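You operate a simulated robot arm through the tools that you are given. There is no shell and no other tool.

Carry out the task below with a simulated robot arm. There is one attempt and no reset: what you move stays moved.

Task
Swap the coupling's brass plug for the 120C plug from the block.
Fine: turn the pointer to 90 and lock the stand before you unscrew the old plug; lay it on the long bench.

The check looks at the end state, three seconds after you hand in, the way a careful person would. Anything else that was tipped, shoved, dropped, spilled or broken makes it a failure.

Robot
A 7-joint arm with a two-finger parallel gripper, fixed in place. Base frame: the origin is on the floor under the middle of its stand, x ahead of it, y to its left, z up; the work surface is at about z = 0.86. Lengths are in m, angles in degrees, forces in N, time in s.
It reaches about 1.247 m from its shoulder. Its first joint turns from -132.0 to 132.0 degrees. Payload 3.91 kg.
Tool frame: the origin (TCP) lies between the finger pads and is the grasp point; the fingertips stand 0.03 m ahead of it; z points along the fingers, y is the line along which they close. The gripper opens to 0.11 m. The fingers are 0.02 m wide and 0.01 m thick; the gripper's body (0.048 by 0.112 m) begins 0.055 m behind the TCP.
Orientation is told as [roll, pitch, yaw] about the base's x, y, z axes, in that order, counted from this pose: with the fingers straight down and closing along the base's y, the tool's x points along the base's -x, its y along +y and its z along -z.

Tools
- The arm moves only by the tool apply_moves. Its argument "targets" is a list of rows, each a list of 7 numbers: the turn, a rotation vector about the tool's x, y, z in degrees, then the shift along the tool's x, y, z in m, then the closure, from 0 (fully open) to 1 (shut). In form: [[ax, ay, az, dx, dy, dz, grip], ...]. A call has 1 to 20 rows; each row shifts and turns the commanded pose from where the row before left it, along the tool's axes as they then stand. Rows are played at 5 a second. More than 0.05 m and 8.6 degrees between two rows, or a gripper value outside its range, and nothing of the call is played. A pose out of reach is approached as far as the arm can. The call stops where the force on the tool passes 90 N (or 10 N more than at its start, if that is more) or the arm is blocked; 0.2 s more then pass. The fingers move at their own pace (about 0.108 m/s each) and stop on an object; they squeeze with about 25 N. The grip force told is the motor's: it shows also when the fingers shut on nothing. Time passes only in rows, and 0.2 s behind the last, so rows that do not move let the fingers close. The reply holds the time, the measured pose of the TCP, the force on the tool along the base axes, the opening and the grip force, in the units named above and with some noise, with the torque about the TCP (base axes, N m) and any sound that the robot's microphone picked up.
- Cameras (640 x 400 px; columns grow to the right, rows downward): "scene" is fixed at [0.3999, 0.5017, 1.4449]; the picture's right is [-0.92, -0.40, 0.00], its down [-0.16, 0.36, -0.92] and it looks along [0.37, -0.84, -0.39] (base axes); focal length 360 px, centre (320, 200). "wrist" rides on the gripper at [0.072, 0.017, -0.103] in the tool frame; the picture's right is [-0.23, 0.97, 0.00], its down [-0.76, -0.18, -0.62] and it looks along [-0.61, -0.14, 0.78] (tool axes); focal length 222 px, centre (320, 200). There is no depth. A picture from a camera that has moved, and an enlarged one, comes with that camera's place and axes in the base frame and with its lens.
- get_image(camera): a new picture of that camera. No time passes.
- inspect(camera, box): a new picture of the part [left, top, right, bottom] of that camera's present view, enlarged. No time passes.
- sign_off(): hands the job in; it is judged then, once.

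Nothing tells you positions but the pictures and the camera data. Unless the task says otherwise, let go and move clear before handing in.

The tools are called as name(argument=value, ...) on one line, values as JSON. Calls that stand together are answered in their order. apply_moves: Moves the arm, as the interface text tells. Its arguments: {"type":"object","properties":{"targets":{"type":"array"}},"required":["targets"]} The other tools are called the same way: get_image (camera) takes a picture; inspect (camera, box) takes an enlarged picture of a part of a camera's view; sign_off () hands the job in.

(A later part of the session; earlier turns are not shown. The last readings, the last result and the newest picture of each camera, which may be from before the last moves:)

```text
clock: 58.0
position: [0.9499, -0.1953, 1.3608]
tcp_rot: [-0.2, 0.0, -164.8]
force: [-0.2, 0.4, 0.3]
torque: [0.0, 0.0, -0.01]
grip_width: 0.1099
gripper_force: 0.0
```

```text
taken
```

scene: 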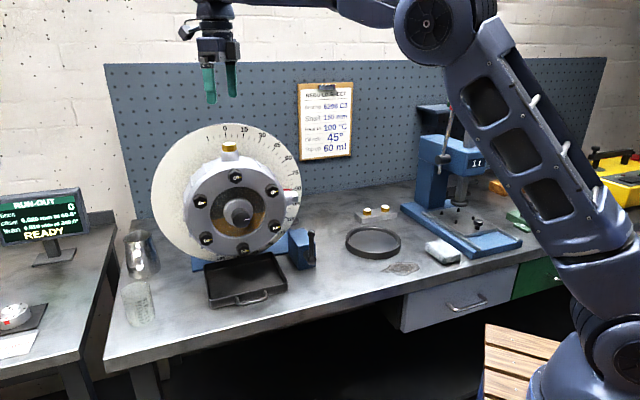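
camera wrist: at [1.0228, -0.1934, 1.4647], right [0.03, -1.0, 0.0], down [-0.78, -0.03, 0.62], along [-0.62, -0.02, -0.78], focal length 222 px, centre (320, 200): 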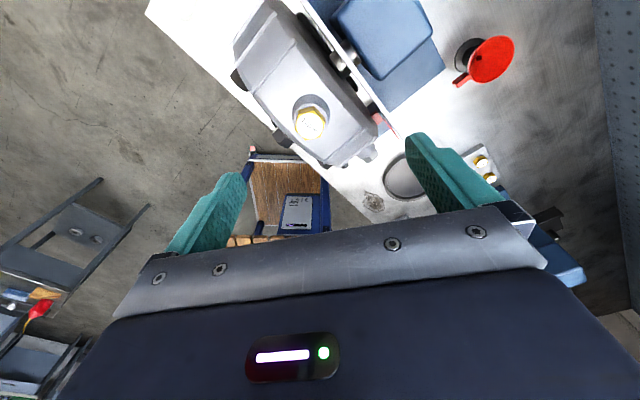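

inspect(camera="wrist", box=[270, 85, 350, 155])

inspect(camera="wrist", box=[220, 0, 540, 200])

```text
5.71 times, centred on (310, 120) of wrist
camera zoom: at [1.0228, -0.1934, 1.4647], right [0.03, -1.0, 0.0], down [-0.78, -0.03, 0.62], along [-0.62, -0.02, -0.78], focal length 1269 px, centre (377, 657)
```

zoom: 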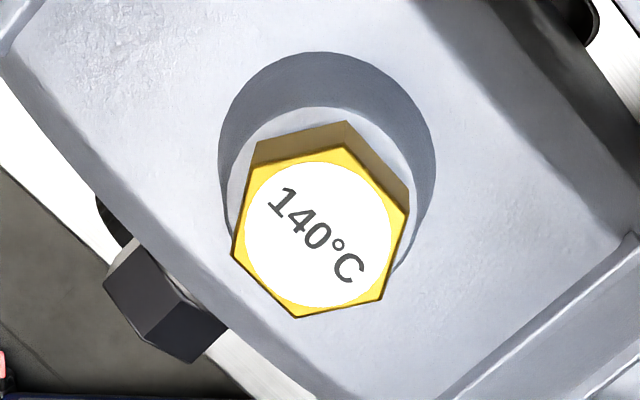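

```text
2.00 times, centred on (380, 100) of wrist
camera zoom: at [1.0228, -0.1934, 1.4647], right [0.03, -1.0, 0.0], down [-0.78, -0.03, 0.62], along [-0.62, -0.02, -0.78], focal length 444 px, centre (200, 400)
```

zoom: 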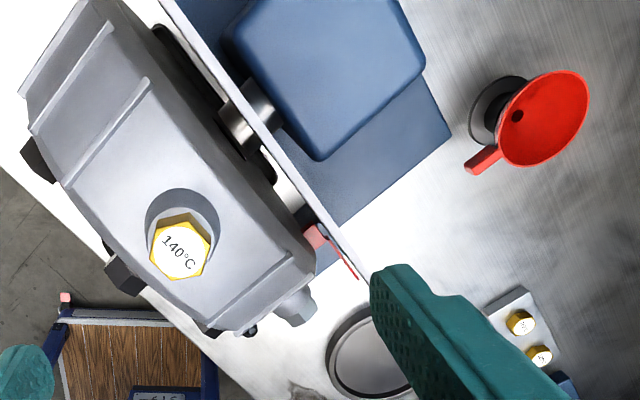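

The red thing is a funnel on its stand, so I can leave it alone. The plug reads 140°C; its center is near (0.94, -0.186) and its flats' normals lie at about 16° modulo 60°. I'll align the jaw to a flat (yaw about -134), centre over it and come down part way.

apply_moves(targets=[[0, 0, -7.7, -0.008, -0.0125, 0, 0], [0, 0, -7.7, 0, 0, 0, 0], [0, 0, -7.7, 0, 0, 0, 0], [0, 0, -7.7, 0, 0, 0, 0], [0, 0, 0, 0, 0, 0.025, 0], [0, 0, 0, 0, 0, 0.025, 0], [0, 0, 0, 0, 0, 0, 0]])

get_image(camera="wrist")

inspect(camera="wrist", box=[260, 80, 380, 180])

inspect(camera="scene", box=[170, 60, 290, 160])

```text
clock: 59.6
position: [0.938, -0.1835, 1.311]
tcp_rot: [-0.1, 0.1, -134.1]
force: [-0.6, 0.0, -0.3]
torque: [-0.04, -0.01, 0.01]
grip_width: 0.1099
gripper_force: 0.1
```

```text
taken
camera wrist: at [0.9996, -0.1432, 1.4149], right [0.54, -0.84, 0.0], down [-0.66, -0.42, 0.62], along [-0.52, -0.34, -0.78], focal length 222 px, centre (320, 200)
```

wrist: 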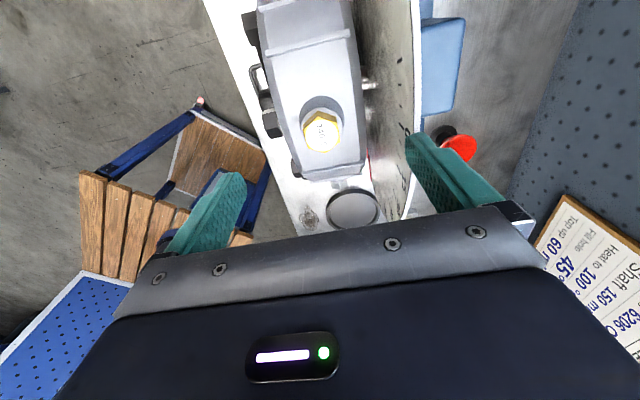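

```text
4.00 times, centred on (320, 130) of wrist
camera zoom: at [0.9996, -0.1432, 1.4149], right [0.54, -0.84, 0.0], down [-0.66, -0.42, 0.62], along [-0.52, -0.34, -0.78], focal length 888 px, centre (320, 480)
```

zoom: 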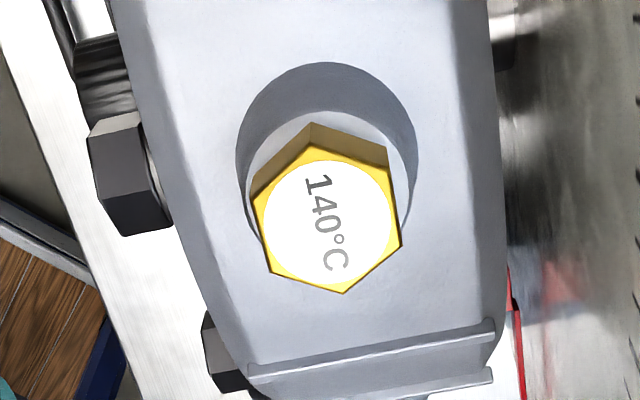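

```text
4.00 times, centred on (230, 110) of scene
camera zoom: at [0.3999, 0.5017, 1.4449], right [-0.92, -0.4, 0.0], down [-0.16, 0.36, -0.92], along [0.37, -0.84, -0.39], focal length 1440 px, centre (680, 560)
```

zoom: 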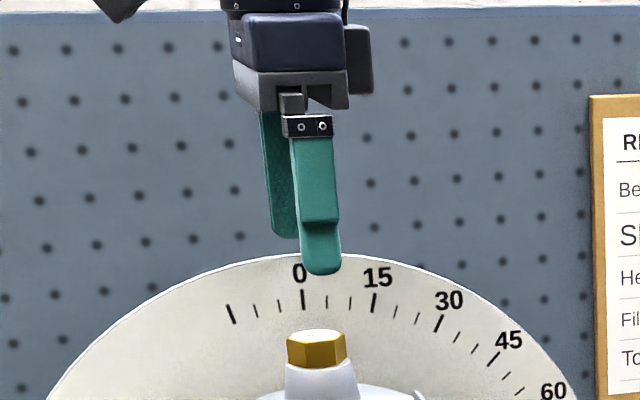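

The plug's centre works out at (0.937, -0.185) with its top at z≈1.233. I'll trim position and yaw slightly, lower so the fingertips cover the hex, and close.

apply_moves(targets=[[0, 0, 1.7, -0.002, 0.0005, 0, 0], [0, 0, 0, 0, 0, 0.02, 0], [0, 0, 0, 0, 0, 0.02, 0], [0, 0, 0, 0, 0, 0.02, 0], [0, 0, 0, 0, 0, 0, 0], [0, 0, 0, 0, 0, 0, 0.4], [0, 0, 0, 0, 0, 0, 0.7], [0, 0, 0, 0, 0, 0, 1], [0, 0, 0, 0, 0, 0, 1], [0, 0, 0, 0, 0, 0, 1]])

get_image(camera="wrist")

inspect(camera="scene", box=[190, 90, 270, 180])

```text
clock: 60.3
position: [0.9367, -0.1871, 1.2973]
tcp_rot: [1.5, 1.1, -135.7]
force: [-10.3, 0.4, 16.5]
torque: [-0.77, -0.45, -0.39]
grip_width: 0.1066
gripper_force: 0.0
stopped in row 3: the force on the tool passed its limit at 115 N (the readings are from after the stop); the commanded pose is now the measured one
```

```text
taken
camera wrist: at [0.997, -0.1479, 1.4026], right [0.52, -0.86, 0.02], down [-0.69, -0.4, 0.6], along [-0.51, -0.33, -0.8], focal length 222 px, centre (320, 200)
```

wrist: 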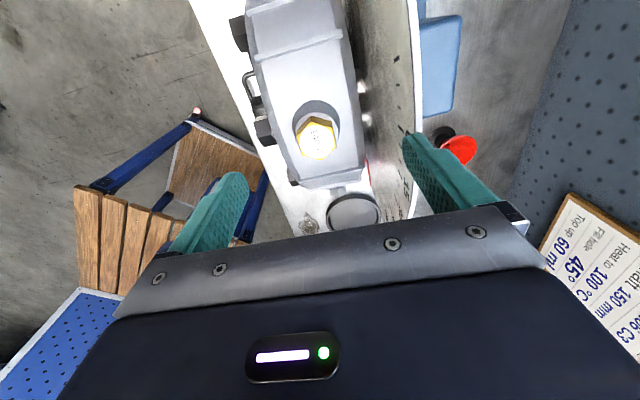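

```text
4.44 times, centred on (230, 135) of scene
camera zoom: at [0.3999, 0.5017, 1.4449], right [-0.92, -0.4, 0.0], down [-0.16, 0.36, -0.92], along [0.37, -0.84, -0.39], focal length 1600 px, centre (720, 489)
```

zoom: 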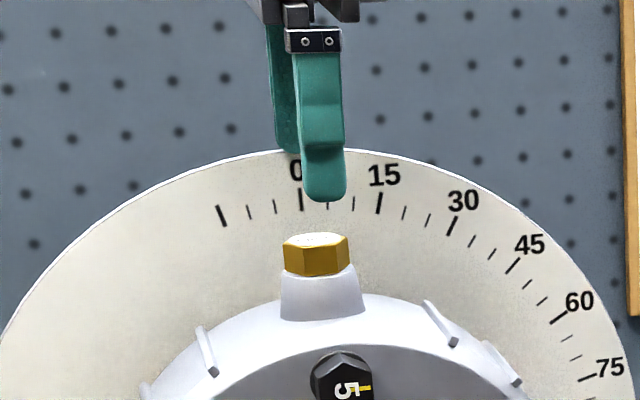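

The far finger, open at full width, came down on the dial's top edge and the guard stopped it. I'll lift straight up, narrow the opening, and check that the dial wasn't disturbed.

apply_moves(targets=[[0, 0, 0, 0, 0, -0.015, 0], [0, 0, 0, 0, 0, -0.02, 0.3], [0, 0, 0, 0, 0, 0, 0.5], [0, 0, 0, 0, 0, 0, 0.5]])

get_image(camera="scene")

inspect(camera="scene", box=[236, 160, 300, 200])

inspect(camera="scene", box=[140, 110, 330, 310])

get_image(camera="wrist")

```text
clock: 61.3
position: [0.9373, -0.1863, 1.3297]
tcp_rot: [1.3, 1.0, -135.6]
force: [0.7, 0.3, 0.0]
torque: [0.0, 0.03, 0.03]
grip_width: 0.055
gripper_force: 0.0
```

```text
taken
```

scene: 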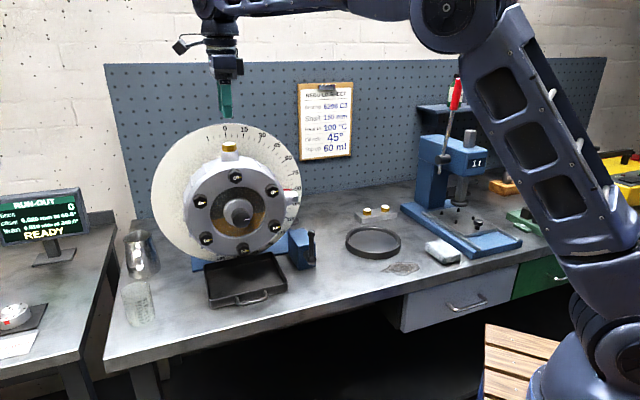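

```text
10.00 times, centred on (268, 180) of scene
camera zoom: at [0.3999, 0.5017, 1.4449], right [-0.92, -0.4, 0.0], down [-0.16, 0.36, -0.92], along [0.37, -0.84, -0.39], focal length 3599 px, centre (840, 400)
```

zoom: 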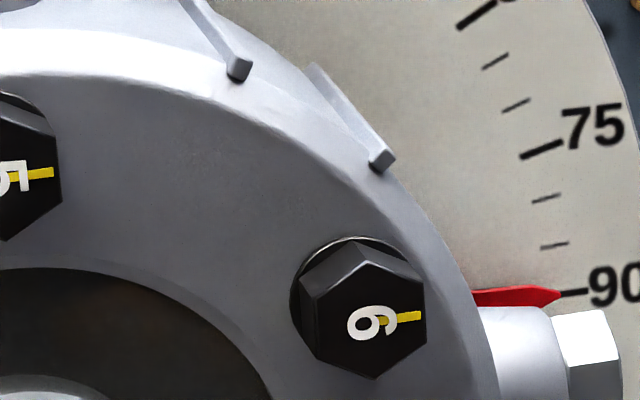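

```text
2.00 times, centred on (235, 210) of scene
camera zoom: at [0.3999, 0.5017, 1.4449], right [-0.92, -0.4, 0.0], down [-0.16, 0.36, -0.92], along [0.37, -0.84, -0.39], focal length 720 px, centre (490, 180)
```

zoom: 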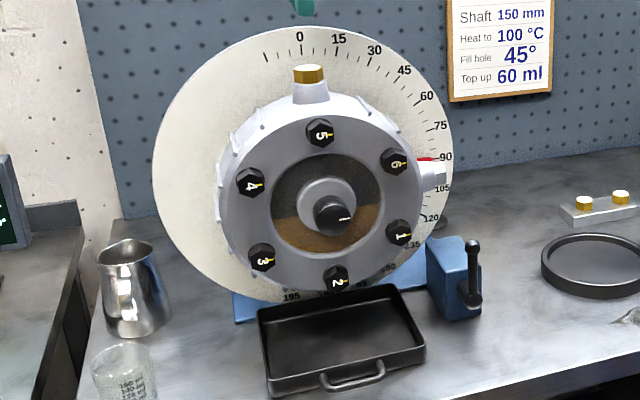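

```text
taken
camera wrist: at [0.9978, -0.1472, 1.4345], right [0.52, -0.86, 0.02], down [-0.69, -0.4, 0.6], along [-0.51, -0.33, -0.8], focal length 222 px, centre (320, 200)
```

wrist: 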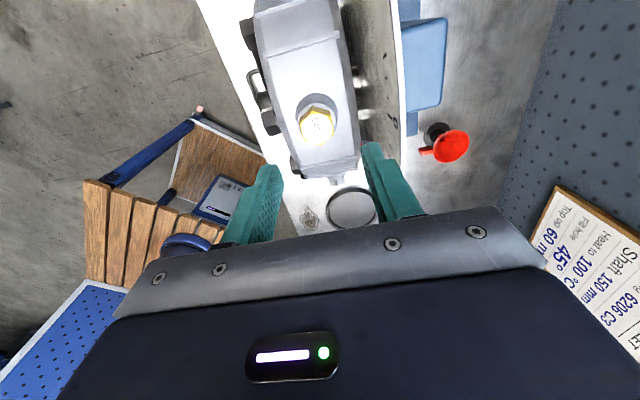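

Nothing moved: pointer, dial and tray look identical. I'll remove the small tilt the contact left, keep the opening at 55 mm (clear of the dial), and descend on the plug.

apply_moves(targets=[[1.3, -1.0, 0, 0, 0, 0, 0.5], [0, 0, 0, 0.0005, -0.0009, 0, 0.5], [0, 0, 0, 0, 0, 0.02, 0.5], [0, 0, 0, 0, 0, 0.02, 0.5], [0, 0, 0, 0, 0, 0, 0.5]])

inspect(camera="wrist", box=[240, 80, 400, 210])

inspect(camera="scene", box=[190, 90, 270, 180])

```text
clock: 62.5
position: [0.9378, -0.1863, 1.2909]
tcp_rot: [-0.1, 0.1, -135.7]
force: [0.0, 0.4, -0.2]
torque: [-0.04, 0.0, -0.05]
grip_width: 0.055
gripper_force: 0.1
```

```text
3.08 times, centred on (320, 145) of wrist
camera zoom: at [0.9996, -0.1482, 1.3943], right [0.52, -0.86, 0.0], down [-0.67, -0.4, 0.62], along [-0.53, -0.32, -0.78], focal length 684 px, centre (320, 369)
```

zoom: 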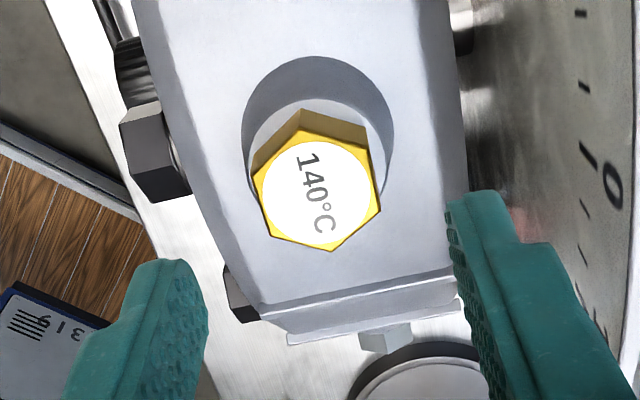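

```text
4.44 times, centred on (230, 135) of scene
camera zoom: at [0.3999, 0.5017, 1.4449], right [-0.92, -0.4, 0.0], down [-0.16, 0.36, -0.92], along [0.37, -0.84, -0.39], focal length 1600 px, centre (720, 489)
```

zoom: 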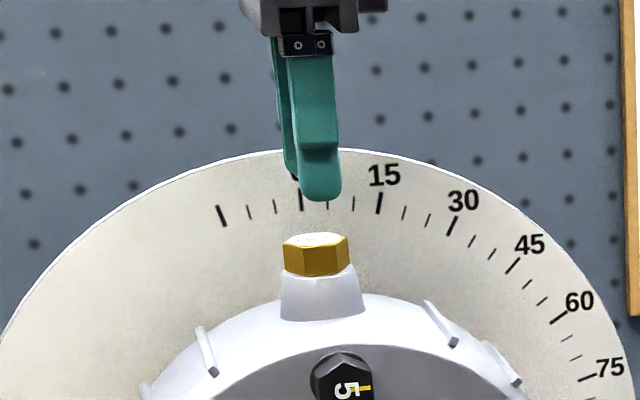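

Centred within about 2 mm. I'll add 2° of yaw, lower 4 cm and close on the hex.

apply_moves(targets=[[0, 0, 2.0, 0.0012, 0, 0, 0.5], [0, 0, 0, 0, 0, 0.015, 0.5], [0, 0, 0, 0, 0, 0.015, 0.5], [0, 0, 0, 0, 0, 0.012, 0.5], [0, 0, 0, 0, 0, 0, 0.5], [0, 0, 0, 0, 0, 0, 0.75], [0, 0, 0, 0, 0, 0, 1], [0, 0, 0, 0, 0, 0, 1], [0, 0, 0, 0, 0, 0, 1]])

get_image(camera="wrist")

inspect(camera="scene", box=[190, 90, 270, 180])

```text
clock: 64.5
position: [0.9374, -0.1853, 1.2483]
tcp_rot: [0.0, 0.1, -137.7]
force: [1.3, 0.5, 0.2]
torque: [0.05, -0.06, 0.44]
grip_width: 0.0296
gripper_force: 25.2
```

```text
taken
camera wrist: at [1.0025, -0.1483, 1.3523], right [0.49, -0.87, 0.0], down [-0.68, -0.38, 0.62], along [-0.54, -0.3, -0.78], focal length 222 px, centre (320, 200)
```

wrist: 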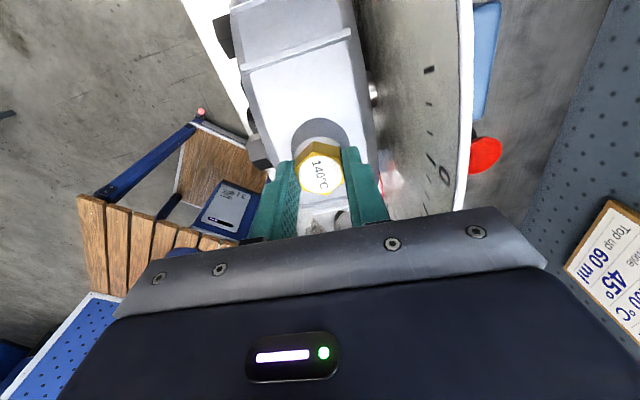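

```text
4.44 times, centred on (230, 135) of scene
camera zoom: at [0.3999, 0.5017, 1.4449], right [-0.92, -0.4, 0.0], down [-0.16, 0.36, -0.92], along [0.37, -0.84, -0.39], focal length 1600 px, centre (720, 489)
```

zoom: 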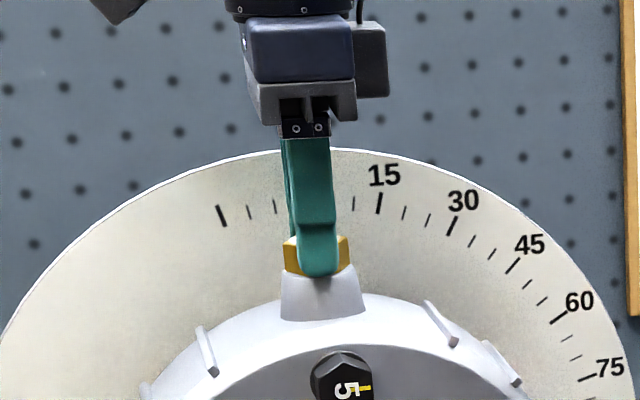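

Firmly gripped across the flats (29.6 mm). Now I'll start unscrewing counter-clockwise with a small stroke and check force and torque.

apply_moves(targets=[[0, 0, -4, 0, 0, 0, 1], [0, 0, -4, 0, 0, 0, 1], [0, 0, -4, 0, 0, 0, 1], [0, 0, 0, 0, 0, 0, 1]])

inspect(camera="wrist", box=[240, 110, 400, 240])

```text
clock: 65.5
position: [0.9381, -0.1857, 1.2487]
tcp_rot: [0.1, 0.1, -125.6]
force: [-4.0, 1.2, 7.9]
torque: [-0.12, 0.29, 0.0]
grip_width: 0.0292
gripper_force: 25.2
```

```text
3.08 times, centred on (320, 175) of wrist
camera zoom: at [0.9935, -0.1354, 1.352], right [0.66, -0.75, 0.0], down [-0.59, -0.52, 0.62], along [-0.47, -0.41, -0.78], focal length 684 px, centre (320, 277)
```

zoom: 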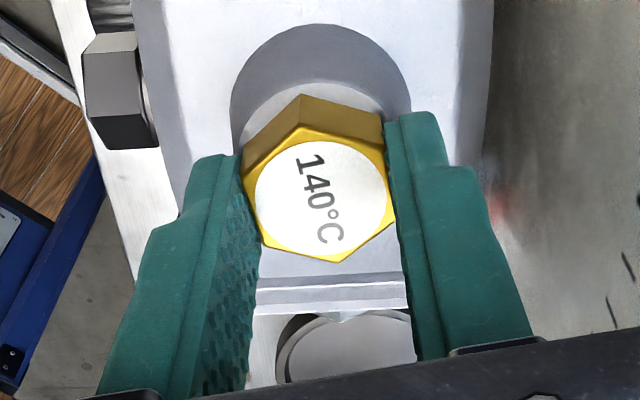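

The plug turns with the gripper at low torque, with a slight upward push as it rises. I'll continue with a long stroke, raising slightly to follow the thread.

apply_moves(targets=[[0, 0, -8, 0, 0, -0.0003, 1], [0, 0, -8, 0, 0, -0.0001, 1], [0, 0, -8, 0, 0, -6e-05, 1], [0, 0, -8, 0, 0, -6e-05, 1], [0, 0, -8, 0, 0, -6e-05, 1], [0, 0, -8, 0, 0, -6e-05, 1], [0, 0, -8, 0, 0, -6e-05, 1], [0, 0, -8, 0, 0, -6e-05, 1], [0, 0, -8, 0, 0, -6e-05, 1], [0, 0, -8, 0, 0, -6e-05, 1], [0, 0, 0, 0, 0, 0, 1]])

inspect(camera="wrist", box=[240, 110, 400, 240])

inspect(camera="scene", box=[190, 90, 270, 180])

```text
clock: 67.9
position: [0.9366, -0.185, 1.2491]
tcp_rot: [-0.1, 0.1, -45.6]
force: [-7.6, 5.8, 8.6]
torque: [0.15, 0.59, 0.02]
grip_width: 0.0292
gripper_force: 25.1
```

```text
3.08 times, centred on (320, 175) of wrist
camera zoom: at [0.8983, -0.1211, 1.3526], right [0.85, 0.52, 0.0], down [0.41, -0.67, 0.62], along [0.32, -0.53, -0.78], focal length 684 px, centre (320, 277)
```

zoom: 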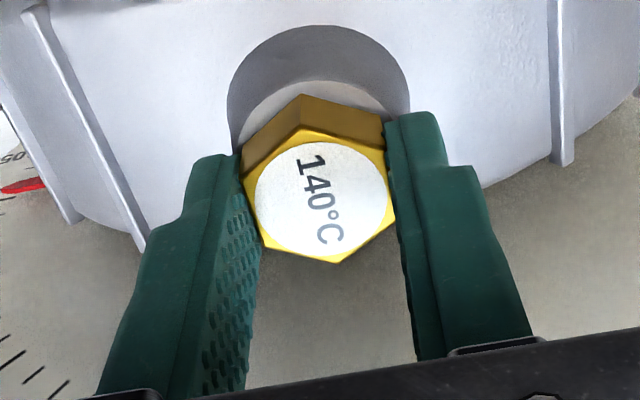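

```text
4.44 times, centred on (230, 135) of scene
camera zoom: at [0.3999, 0.5017, 1.4449], right [-0.92, -0.4, 0.0], down [-0.16, 0.36, -0.92], along [0.37, -0.84, -0.39], focal length 1600 px, centre (720, 489)
```

zoom: 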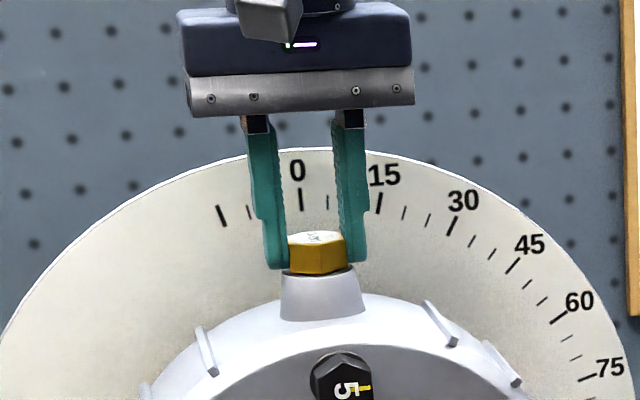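

Turning well, 92° so far with steady low load. I'll keep going through a longer stroke.

apply_moves(targets=[[0, 0, -8, 0.0006, 0, -0.0004, 1], [0, 0, -8, 0, 0, -8e-05, 1], [0, 0, -8, 0, 0, -8e-05, 1], [0, 0, -8, 0, 0, -8e-05, 1], [0, 0, -8, 0, 0, -8e-05, 1], [0, 0, -8, 0, 0, -8e-05, 1], [0, 0, -8, 0, 0, -8e-05, 1], [0, 0, -8, 0, 0, -8e-05, 1], [0, 0, -8, 0, 0, -8e-05, 1], [0, 0, -8, 0, 0, -8e-05, 1], [0, 0, -8, 0, 0, -8e-05, 1], [0, 0, -8, 0, 0, -8e-05, 1], [0, 0, -8, 0, 0, -8e-05, 1], [0, 0, -8, 0, 0, -8e-05, 1], [0, 0, 0, 0, 0, 0, 1]])

get_image(camera="wrist")

inspect(camera="scene", box=[190, 90, 270, 180])

```text
clock: 71.1
position: [0.9374, -0.1862, 1.2496]
tcp_rot: [-0.1, 0.0, 66.4]
force: [15.1, -14.2, 11.5]
torque: [-0.32, -0.32, 0.01]
grip_width: 0.0294
gripper_force: 25.6
```

```text
taken
camera wrist: at [0.8925, -0.2447, 1.3539], right [-0.8, 0.6, 0.0], down [0.47, 0.63, 0.62], along [0.37, 0.5, -0.78], focal length 222 px, centre (320, 200)
```

wrist: 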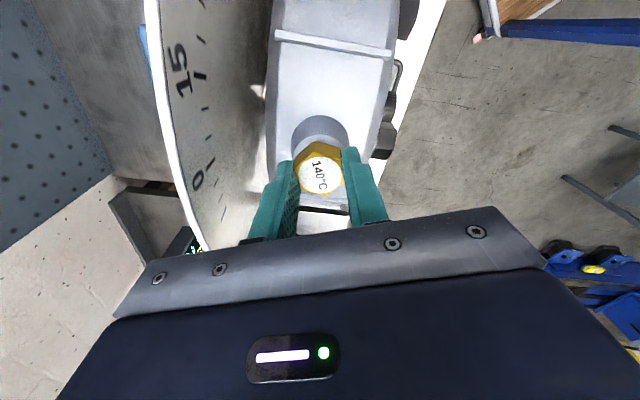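

```text
4.44 times, centred on (230, 135) of scene
camera zoom: at [0.3999, 0.5017, 1.4449], right [-0.92, -0.4, 0.0], down [-0.16, 0.36, -0.92], along [0.37, -0.84, -0.39], focal length 1600 px, centre (720, 489)
```

zoom: 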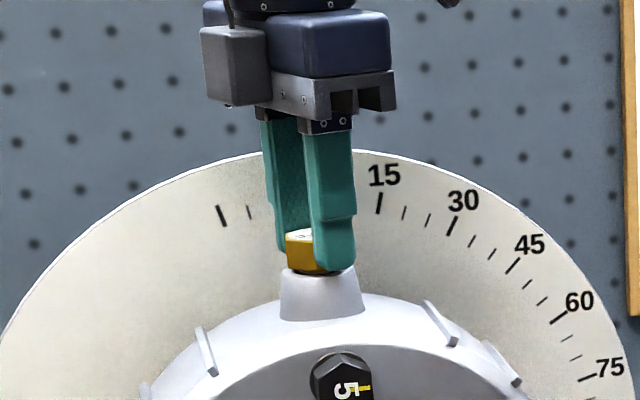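

About 204° turned, and a thin gap has opened beneath the hex. I'll trim the side load and keep turning.

apply_moves(targets=[[0, 0, -8, 0.0004, -0.0011, -0.0003, 1], [0, 0, -8, 0, 0, -8e-05, 1], [0, 0, -8, 0, 0, -8e-05, 1], [0, 0, -8, 0, 0, -8e-05, 1], [0, 0, -8, 0, 0, -8e-05, 1], [0, 0, -8, 0, 0, -8e-05, 1], [0, 0, 0, 0, 0, 0, 1]])

inspect(camera="scene", box=[200, 130, 260, 175])

```text
clock: 72.7
position: [0.9384, -0.1848, 1.2522]
tcp_rot: [-0.1, -0.1, 114.5]
force: [-11.4, 3.4, -0.6]
torque: [0.37, 0.63, 0.0]
grip_width: 0.0291
gripper_force: 24.7
```

```text
8.89 times, centred on (230, 152) of scene
camera zoom: at [0.3999, 0.5017, 1.4449], right [-0.92, -0.4, 0.0], down [-0.16, 0.36, -0.92], along [0.37, -0.84, -0.39], focal length 3200 px, centre (1120, 622)
```

zoom: 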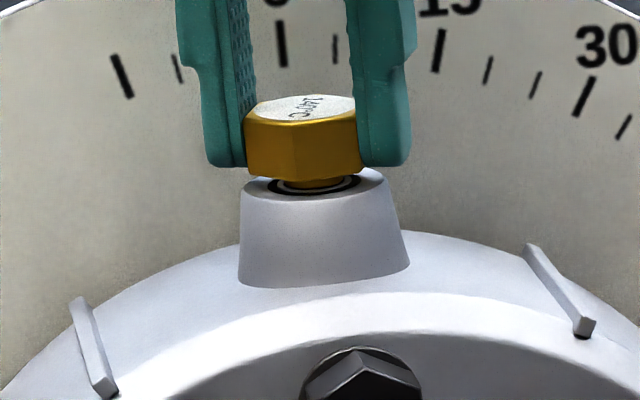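

The plug has clearly risen several millimetres, with a dark seal ring visible below. I'll turn a bit further to see whether it keeps rising.

apply_moves(targets=[[0, 0, -8, 0, 0, -0.0001, 1], [0, 0, -8, 0, 0, -0.0001, 1], [0, 0, -8, 0, 0, -0.0001, 1], [0, 0, -8, 0, 0, -0.0001, 1], [0, 0, -8, 0, 0, -0.0001, 1], [0, 0, 0, 0, 0, 0, 1]])

inspect(camera="scene", box=[200, 130, 260, 175])

```text
clock: 74.1
position: [0.9383, -0.1866, 1.2528]
tcp_rot: [0.0, 0.0, 154.3]
force: [0.8, 0.1, -0.6]
torque: [-0.01, 0.03, -0.01]
grip_width: 0.0292
gripper_force: 25.3
```

```text
8.89 times, centred on (230, 152) of scene
camera zoom: at [0.3999, 0.5017, 1.4449], right [-0.92, -0.4, 0.0], down [-0.16, 0.36, -0.92], along [0.37, -0.84, -0.39], focal length 3200 px, centre (1120, 622)
```

zoom: 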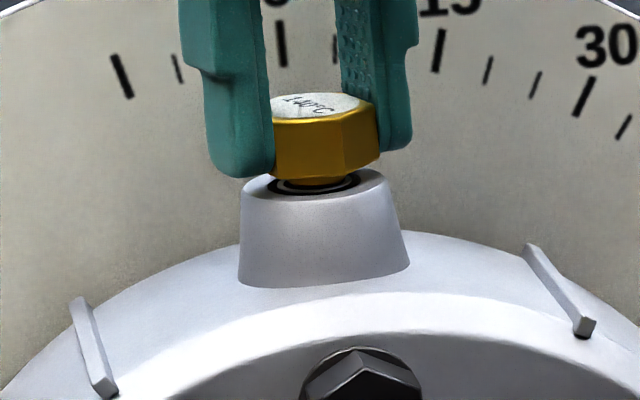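

Forces are at zero, so the plug is out of its thread and held only by the gripper. I'll lift it gently and watch for any resistance.

apply_moves(targets=[[0, 0, 0, 0, 0, -0.002, 1], [0, 0, 0, 0, 0, -0.003, 1], [0, 0, 0, 0, 0, 0, 1]])

inspect(camera="scene", box=[200, 130, 260, 175])

```text
clock: 74.9
position: [0.9376, -0.1847, 1.2575]
tcp_rot: [-0.1, 0.0, 154.3]
force: [-0.1, 0.4, -1.3]
torque: [-0.03, 0.01, -0.01]
grip_width: 0.0294
gripper_force: 24.8
```

```text
8.89 times, centred on (230, 152) of scene
camera zoom: at [0.3999, 0.5017, 1.4449], right [-0.92, -0.4, 0.0], down [-0.16, 0.36, -0.92], along [0.37, -0.84, -0.39], focal length 3200 px, centre (1120, 622)
```

zoom: 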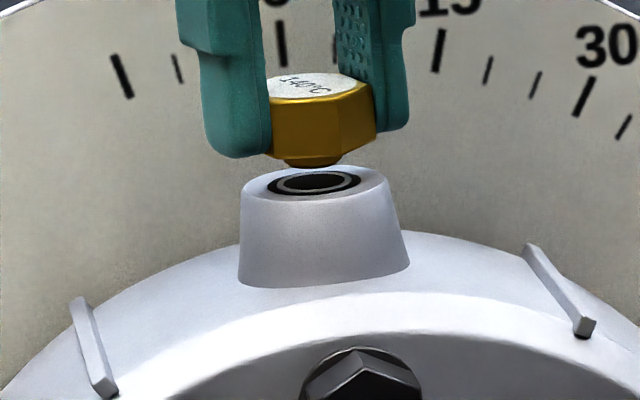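

The old plug is out cleanly, with a short shank and the hole now open. I'll lift it well clear and unwind the wrist before carrying it to a free spot on the bench near (0.80, -0.48).

apply_moves(targets=[[0, 0, 0, 0, 0, -0.03, 1], [0, 0, 0, 0, 0, -0.04, 1], [0, 0, 0, 0, 0, -0.04, 1], [0, 0, 8.5, 0, 0, 0, 1], [0, 0, 8.5, 0, 0, 0, 1], [0, 0, 8.5, 0, 0, 0, 1], [0, 0, 8.5, 0, 0, 0, 1], [0, 0, 8.5, 0, 0, 0, 1], [0, 0, 8.5, 0, 0, 0, 1], [0, 0, 8.5, 0, 0, 0, 1], [0, 0, 8.5, 0, 0, 0, 1], [0, 0, 8.5, 0, 0, 0, 1], [0, 0, 8.5, 0, 0, 0, 1], [0, 0, 8.5, 0, 0, 0, 1], [0, 0, 8.5, 0, 0, 0, 1], [0, 0, 8.5, 0, 0, 0, 1], [0, 0, 8.5, 0, 0, 0, 1], [0, 0, 8.5, 0, 0, 0, 1], [0, 0, 8.5, 0, 0, 0, 1], [0, 0, 8.5, 0, 0, 0, 1]])

get_image(camera="wrist")

inspect(camera="scene", box=[170, 60, 290, 180])

```text
clock: 79.1
position: [0.9386, -0.1851, 1.3672]
tcp_rot: [0.1, -0.1, 9.7]
force: [0.0, 0.0, -1.0]
torque: [0.03, -0.01, -0.03]
grip_width: 0.029
gripper_force: 25.8
```

```text
taken
camera wrist: at [0.8639, -0.1812, 1.4695], right [0.06, 1.0, 0.0], down [0.78, -0.05, 0.62], along [0.62, -0.04, -0.78], focal length 222 px, centre (320, 200)
```

wrist: 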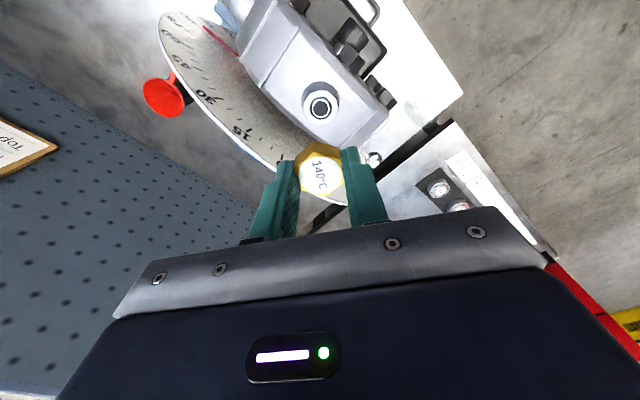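

```text
3.33 times, centred on (230, 120) of scene
camera zoom: at [0.3999, 0.5017, 1.4449], right [-0.92, -0.4, 0.0], down [-0.16, 0.36, -0.92], along [0.37, -0.84, -0.39], focal length 1200 px, centre (620, 467)
```

zoom: 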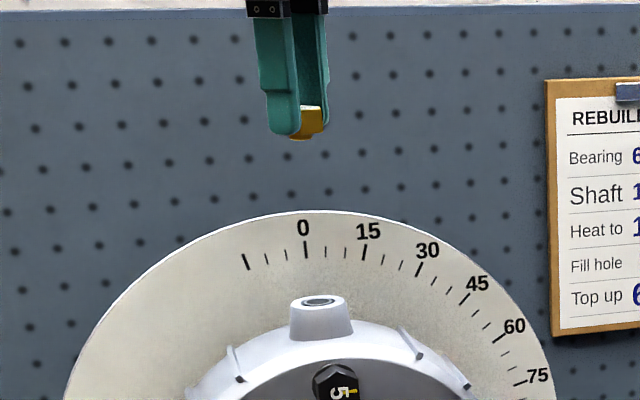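

Hole seen from above at about (0.938, -0.185), consistent with the gripper. Now I'll carry the old plug over to the free bench area at height.

apply_moves(targets=[[0, 0, 0, 0.0233, -0.0334, 0, 1], [0, 0, 0, 0.0233, -0.0334, 0, 1], [0, 0, 0, 0.0233, -0.0334, 0, 1], [0, 0, 0, 0.0233, -0.0334, 0, 1], [0, 0, 0, 0.0233, -0.0334, 0, 1], [0, 0, 0, 0.0233, -0.0334, 0, 1], [0, 0, 0, 0.0233, -0.0334, 0, 1], [0, 0, 0, 0.0233, -0.0334, 0, 1], [0, 0, 0, 0, 0, 0.03, 1], [0, 0, 0, 0, 0, 0.04, 1], [0, 0, 0, 0, 0, 0.04, 1], [0, 0, 0, 0, 0, 0.04, 1], [0, 0, 0, 0, 0, 0, 1]])

get_image(camera="wrist")

get_image(camera="scene")

```text
clock: 81.9
position: [0.801, -0.4807, 1.2145]
tcp_rot: [-0.1, -0.1, 9.9]
force: [-0.4, -1.1, -0.5]
torque: [-0.01, -0.01, 0.01]
grip_width: 0.0292
gripper_force: 25.3
```

```text
taken
camera wrist: at [0.7255, -0.4752, 1.3182], right [0.06, 1.0, 0.0], down [0.78, -0.04, 0.62], along [0.62, -0.04, -0.78], focal length 222 px, centre (320, 200)
```

wrist: 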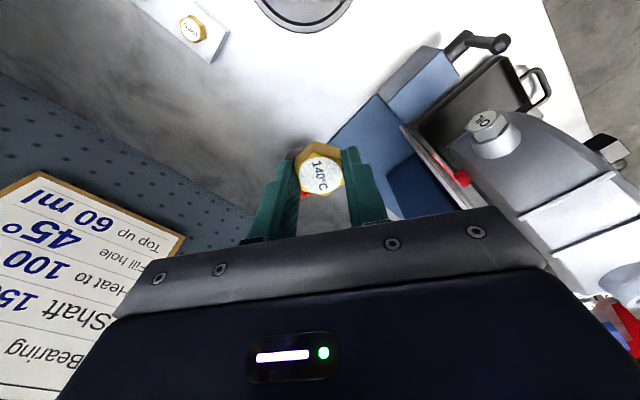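

```text
taken
```

scene: 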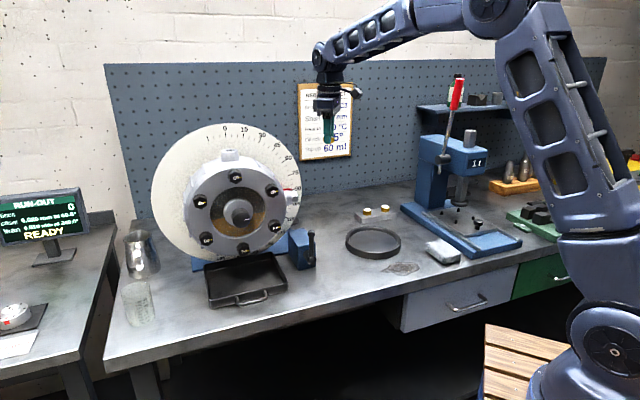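

The spot below is bare metal, clear of the funnel, ring and block. Descending toward the bench.

apply_moves(targets=[[0, 0, 0, 0, 0, 0.045, 1], [0, 0, 0, 0, 0, 0.045, 1], [0, 0, 0, 0, 0, 0.045, 1], [0, 0, 0, 0, 0, 0.045, 1], [0, 0, 0, 0, 0, 0.045, 1], [0, 0, 0, 0, 0, 0.045, 1], [0, 0, 0, 0, 0, 0.02, 1], [0, 0, 0, 0, 0, 0, 1]])

get_image(camera="wrist")

inspect(camera="scene", box=[280, 170, 400, 260])

```text
clock: 83.7
position: [0.802, -0.4789, 0.9262]
tcp_rot: [0.0, -0.1, 9.8]
force: [-0.7, 0.1, -1.0]
torque: [0.02, 0.0, 0.02]
grip_width: 0.0291
gripper_force: 25.1
```

```text
taken
camera wrist: at [0.7269, -0.4756, 1.03], right [0.06, 1.0, 0.0], down [0.78, -0.05, 0.62], along [0.62, -0.04, -0.78], focal length 222 px, centre (320, 200)
```

wrist: 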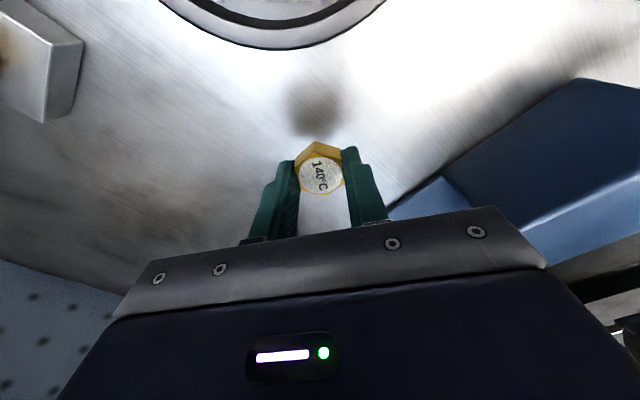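

```text
4.44 times, centred on (340, 215) of scene
camera zoom: at [0.3999, 0.5017, 1.4449], right [-0.92, -0.4, 0.0], down [-0.16, 0.36, -0.92], along [0.37, -0.84, -0.39], focal length 1600 px, centre (231, 133)
```

zoom: 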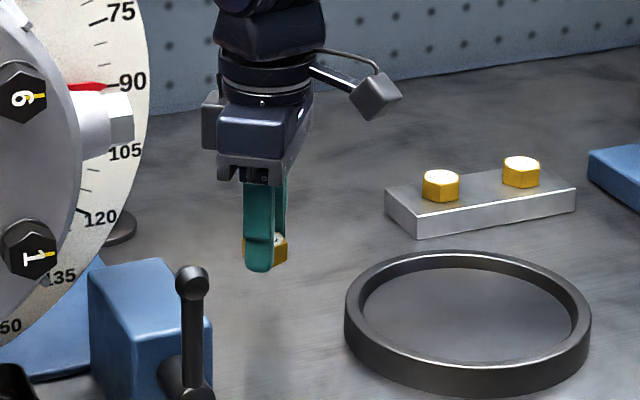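

apply_moves(targets=[[0, 0, 0, 0, 0, 0.012, 1], [0, 0, 0, 0, 0, 0.006, 1], [0, 0, 0, 0, 0, 0.004, 1], [0, 0, 0, 0, 0, 0, 1]])

inspect(camera="scene", box=[310, 210, 350, 240])

```text
clock: 84.7
position: [0.8019, -0.4807, 0.9045]
tcp_rot: [0.1, -0.1, 9.7]
force: [0.2, -0.1, -0.7]
torque: [0.01, 0.0, 0.04]
grip_width: 0.0294
gripper_force: 24.7
```

```text
13.33 times, centred on (330, 225) of scene
camera zoom: at [0.3999, 0.5017, 1.4449], right [-0.92, -0.4, 0.0], down [-0.16, 0.36, -0.92], along [0.37, -0.84, -0.39], focal length 4799 px, centre (187, -133)
```

zoom: 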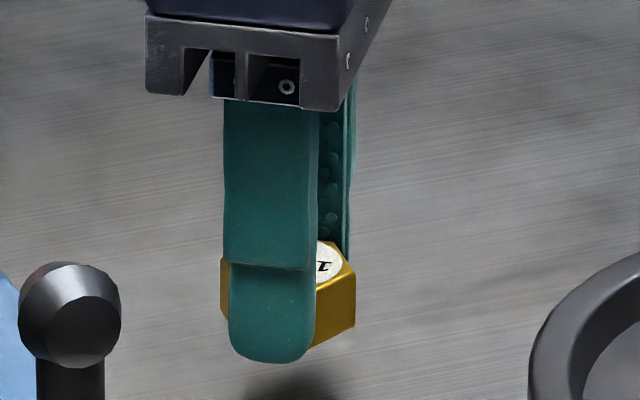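

apply_moves(targets=[[0, 0, 0, 0, 0, 0.003, 1], [0, 0, 0, 0, 0, 0.002, 1], [0, 0, 0, 0, 0, 0.002, 1], [0, 0, 0, 0, 0, 0, 1]])

inspect(camera="scene", box=[310, 210, 350, 240])

```text
clock: 85.7
position: [0.8006, -0.4803, 0.8982]
tcp_rot: [0.0, -0.1, 9.8]
force: [0.3, 0.2, -0.5]
torque: [0.0, 0.02, -0.01]
grip_width: 0.0292
gripper_force: 25.2
```

```text
13.33 times, centred on (330, 225) of scene
camera zoom: at [0.3999, 0.5017, 1.4449], right [-0.92, -0.4, 0.0], down [-0.16, 0.36, -0.92], along [0.37, -0.84, -0.39], focal length 4799 px, centre (187, -133)
```

zoom: 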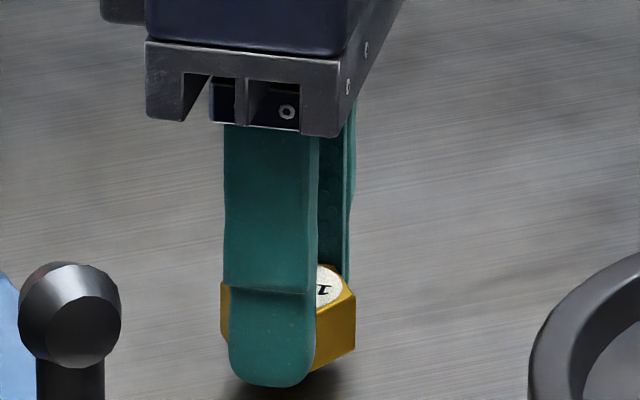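

apply_moves(targets=[[0, 0, 0, 0, 0, 0.0015, 1], [0, 0, 0, 0, 0, 0.0015, 1], [0, 0, 0, 0, 0, 0, 1]])

```text
clock: 86.5
position: [0.7998, -0.4806, 0.8955]
tcp_rot: [0.1, -0.1, 9.8]
force: [-1.4, 1.1, 0.9]
torque: [0.03, 0.02, -0.05]
grip_width: 0.0292
gripper_force: 24.4
```

apply_moves(targets=[[0, 0, 0, 0, 0, 0.001, 1], [0, 0, 0, 0, 0, 0.001, 1], [0, 0, 0, 0, 0, 0, 1]])

inspect(camera="scene", box=[310, 215, 350, 245])

```text
clock: 87.3
position: [0.8024, -0.48, 0.8937]
tcp_rot: [-0.1, -0.2, 9.8]
force: [1.8, -1.4, 20.5]
torque: [-0.06, -0.07, 0.02]
grip_width: 0.0291
gripper_force: 25.0
```

```text
13.33 times, centred on (330, 230) of scene
camera zoom: at [0.3999, 0.5017, 1.4449], right [-0.92, -0.4, 0.0], down [-0.16, 0.36, -0.92], along [0.37, -0.84, -0.39], focal length 4799 px, centre (187, -200)
```

zoom: 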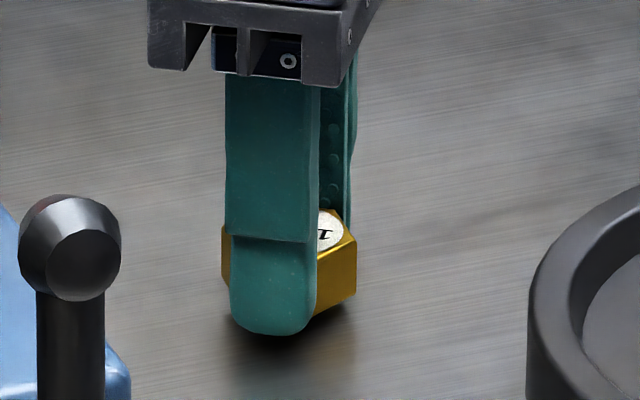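

Contact at about 20 N: the plug is standing on the bench. I'll ease up slightly, open and rise.

apply_moves(targets=[[0, 0, 0, 0, 0, -0.001, 1], [0, 0, 0, 0, 0, 0, 0.7], [0, 0, 0, 0, 0, 0, 0.6], [0, 0, 0, 0, 0, 0, 0.5], [0, 0, 0, 0, 0, -0.01, 0.5], [0, 0, 0, 0, 0, -0.03, 0.5], [0, 0, 0, 0, 0, -0.045, 0.5], [0, 0, 0, 0, 0, -0.045, 0.5], [0, 0, 0, 0, 0, -0.045, 0.5], [0, 0, 0, 0, 0, 0, 0.5]])

get_image(camera="wrist")

inspect(camera="scene", box=[280, 170, 440, 280])

```text
clock: 89.5
position: [0.7972, -0.4811, 1.0699]
tcp_rot: [0.0, 0.0, 9.8]
force: [-0.5, 0.3, -0.7]
torque: [0.03, 0.02, 0.03]
grip_width: 0.0549
gripper_force: 0.0
```

```text
taken
camera wrist: at [0.7226, -0.4768, 1.1726], right [0.06, 1.0, 0.0], down [0.78, -0.05, 0.62], along [0.62, -0.04, -0.78], focal length 222 px, centre (320, 200)
```

wrist: 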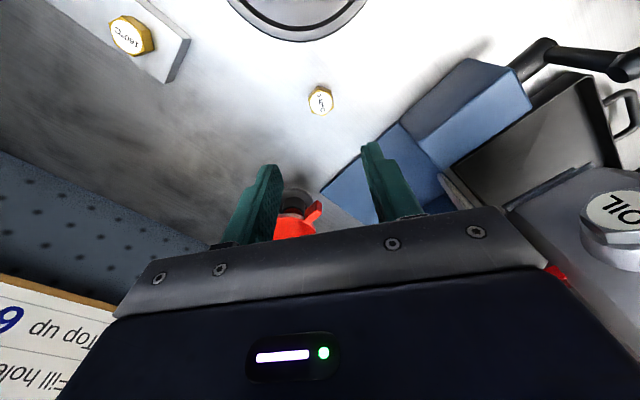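

```text
3.64 times, centred on (360, 225) of scene
camera zoom: at [0.3999, 0.5017, 1.4449], right [-0.92, -0.4, 0.0], down [-0.16, 0.36, -0.92], along [0.37, -0.84, -0.39], focal length 1309 px, centre (174, 109)
```

zoom: 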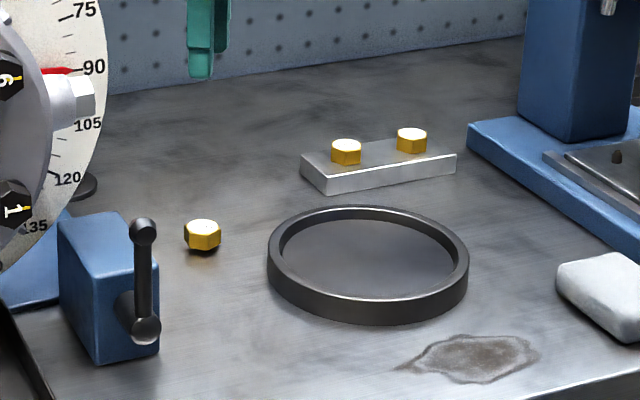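

The 140°C plug is standing on the bench. Now I'll move over the block: the nearer plug reads 160°C, so the 120°C one is the farther end, near (0.67, -0.715).

apply_moves(targets=[[0, 0, 0, 0.0275, -0.0348, 0, 0.5], [0, 0, 0, 0.0275, -0.0348, 0, 0.5], [0, 0, 0, 0.0275, -0.0348, 0, 0.5], [0, 0, 0, 0.0275, -0.0348, 0, 0.5], [0, 0, 0, 0.0275, -0.0348, 0, 0.5], [0, 0, 0, 0.0275, -0.0348, 0, 0.5], [0, 0, 0, 0, 0, 0, 0.5]])

get_image(camera="wrist")

get_image(camera="scene")

```text
clock: 91.1
position: [0.6724, -0.7149, 1.071]
tcp_rot: [0.0, -0.2, 9.8]
force: [-0.2, -0.2, -0.3]
torque: [-0.04, 0.03, -0.01]
grip_width: 0.0551
gripper_force: 0.0
```

```text
taken
camera wrist: at [0.5971, -0.7099, 1.1739], right [0.06, 1.0, 0.0], down [0.78, -0.05, 0.62], along [0.62, -0.04, -0.78], focal length 222 px, centre (320, 200)
```

wrist: 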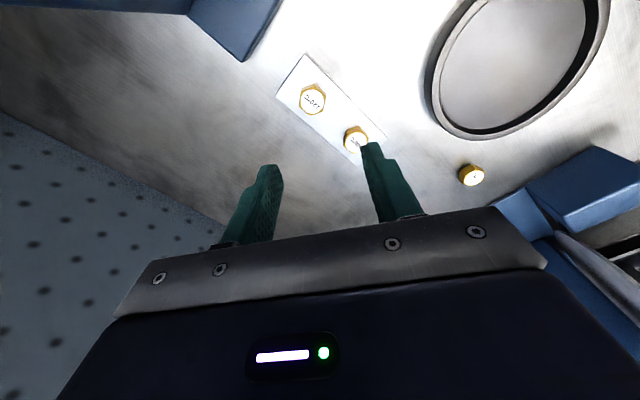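

```text
taken
```

scene: 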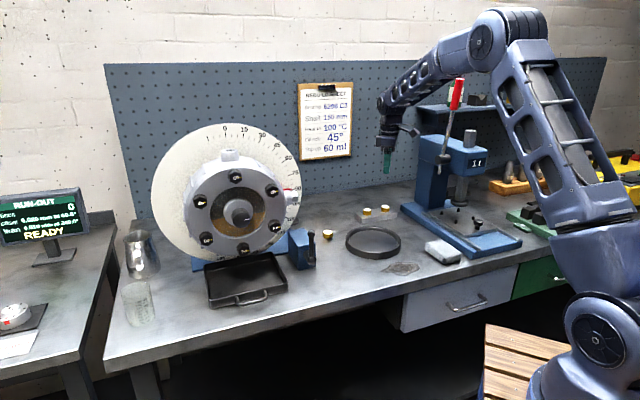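

inspect(camera="wrist", box=[270, 50, 390, 150])

inspect(camera="scene", box=[370, 60, 530, 260])

```text
4.00 times, centred on (330, 100) of wrist
camera zoom: at [0.5971, -0.7099, 1.1739], right [0.06, 1.0, 0.0], down [0.78, -0.05, 0.62], along [0.62, -0.04, -0.78], focal length 888 px, centre (280, 600)
```

zoom: 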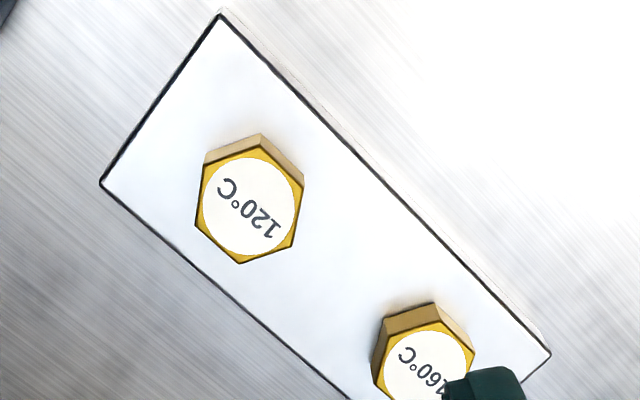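

```text
2.00 times, centred on (450, 160) of scene
camera zoom: at [0.3999, 0.5017, 1.4449], right [-0.92, -0.4, 0.0], down [-0.16, 0.36, -0.92], along [0.37, -0.84, -0.39], focal length 720 px, centre (60, 280)
```

zoom: 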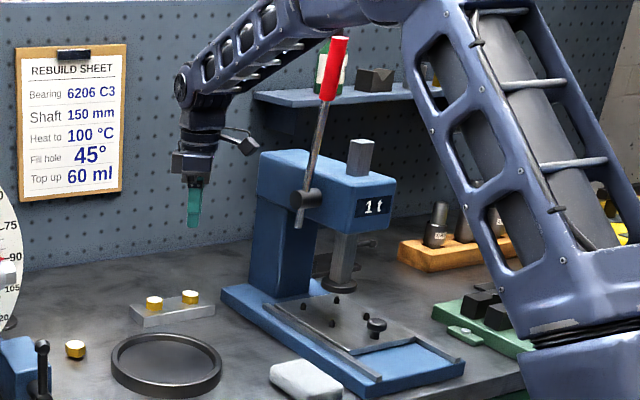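

I can see the 120°C plug clearly. Its centre is about 9 mm off my position, and turning 25° will put the jaws on a flat. I'll do that, descend partway, and watch the arm's clearance from the press lever.

apply_moves(targets=[[0, 0, 0, 0.0038, -0.0083, 0, 0.5], [0, 0, 8.3, 0, 0, 0, 0.5], [0, 0, 8.3, 0, 0, 0, 0.5], [0, 0, 8.3, 0, 0, 0, 0.5], [0, 0, 0, 0, 0, 0.03, 0.5], [0, 0, 0, 0, 0, 0.03, 0.5], [0, 0, 0, 0, 0, 0.03, 0.5], [0, 0, 0, 0, 0, 0, 0.5]])

get_image(camera="wrist")

inspect(camera="scene", box=[370, 30, 570, 230])

inspect(camera="wrist", box=[260, 60, 390, 170])

```text
clock: 92.9
position: [0.6699, -0.7236, 0.9786]
tcp_rot: [0.1, 0.0, -15.1]
force: [0.0, -0.2, 0.2]
torque: [0.01, 0.0, 0.0]
grip_width: 0.0551
gripper_force: 0.1
```

```text
taken
camera wrist: at [0.6033, -0.6873, 1.082], right [0.47, 0.88, 0.0], down [0.69, -0.37, 0.62], along [0.55, -0.29, -0.78], focal length 222 px, centre (320, 200)
```

wrist: 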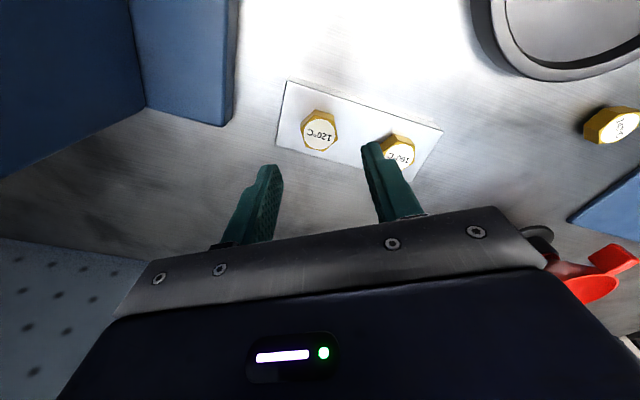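

```text
2.00 times, centred on (470, 130) of scene
camera zoom: at [0.3999, 0.5017, 1.4449], right [-0.92, -0.4, 0.0], down [-0.16, 0.36, -0.92], along [0.37, -0.84, -0.39], focal length 720 px, centre (20, 340)
```

zoom: 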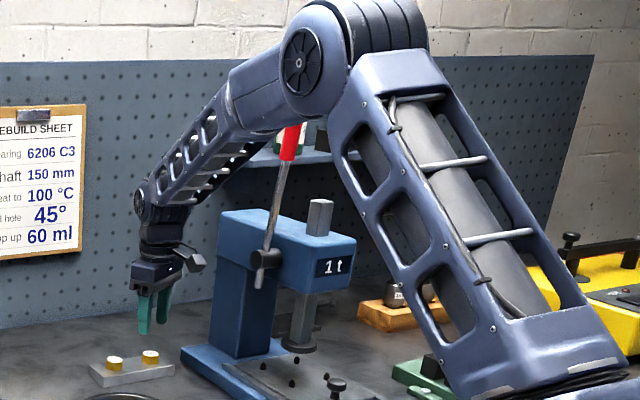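

```text
3.64 times, centred on (325, 115) of wrist
camera zoom: at [0.6033, -0.6873, 1.082], right [0.47, 0.88, 0.0], down [0.69, -0.37, 0.62], along [0.55, -0.29, -0.78], focal length 808 px, centre (302, 509)
```

zoom: 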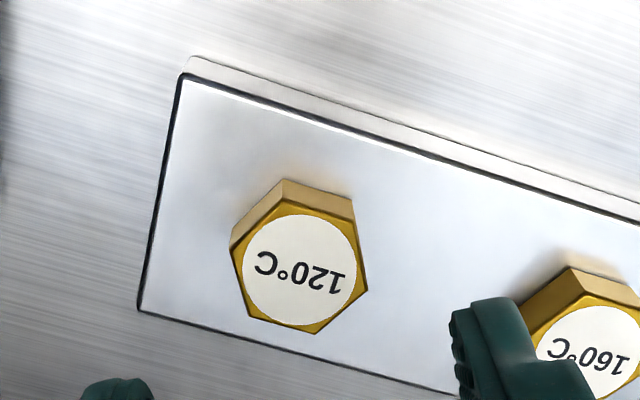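

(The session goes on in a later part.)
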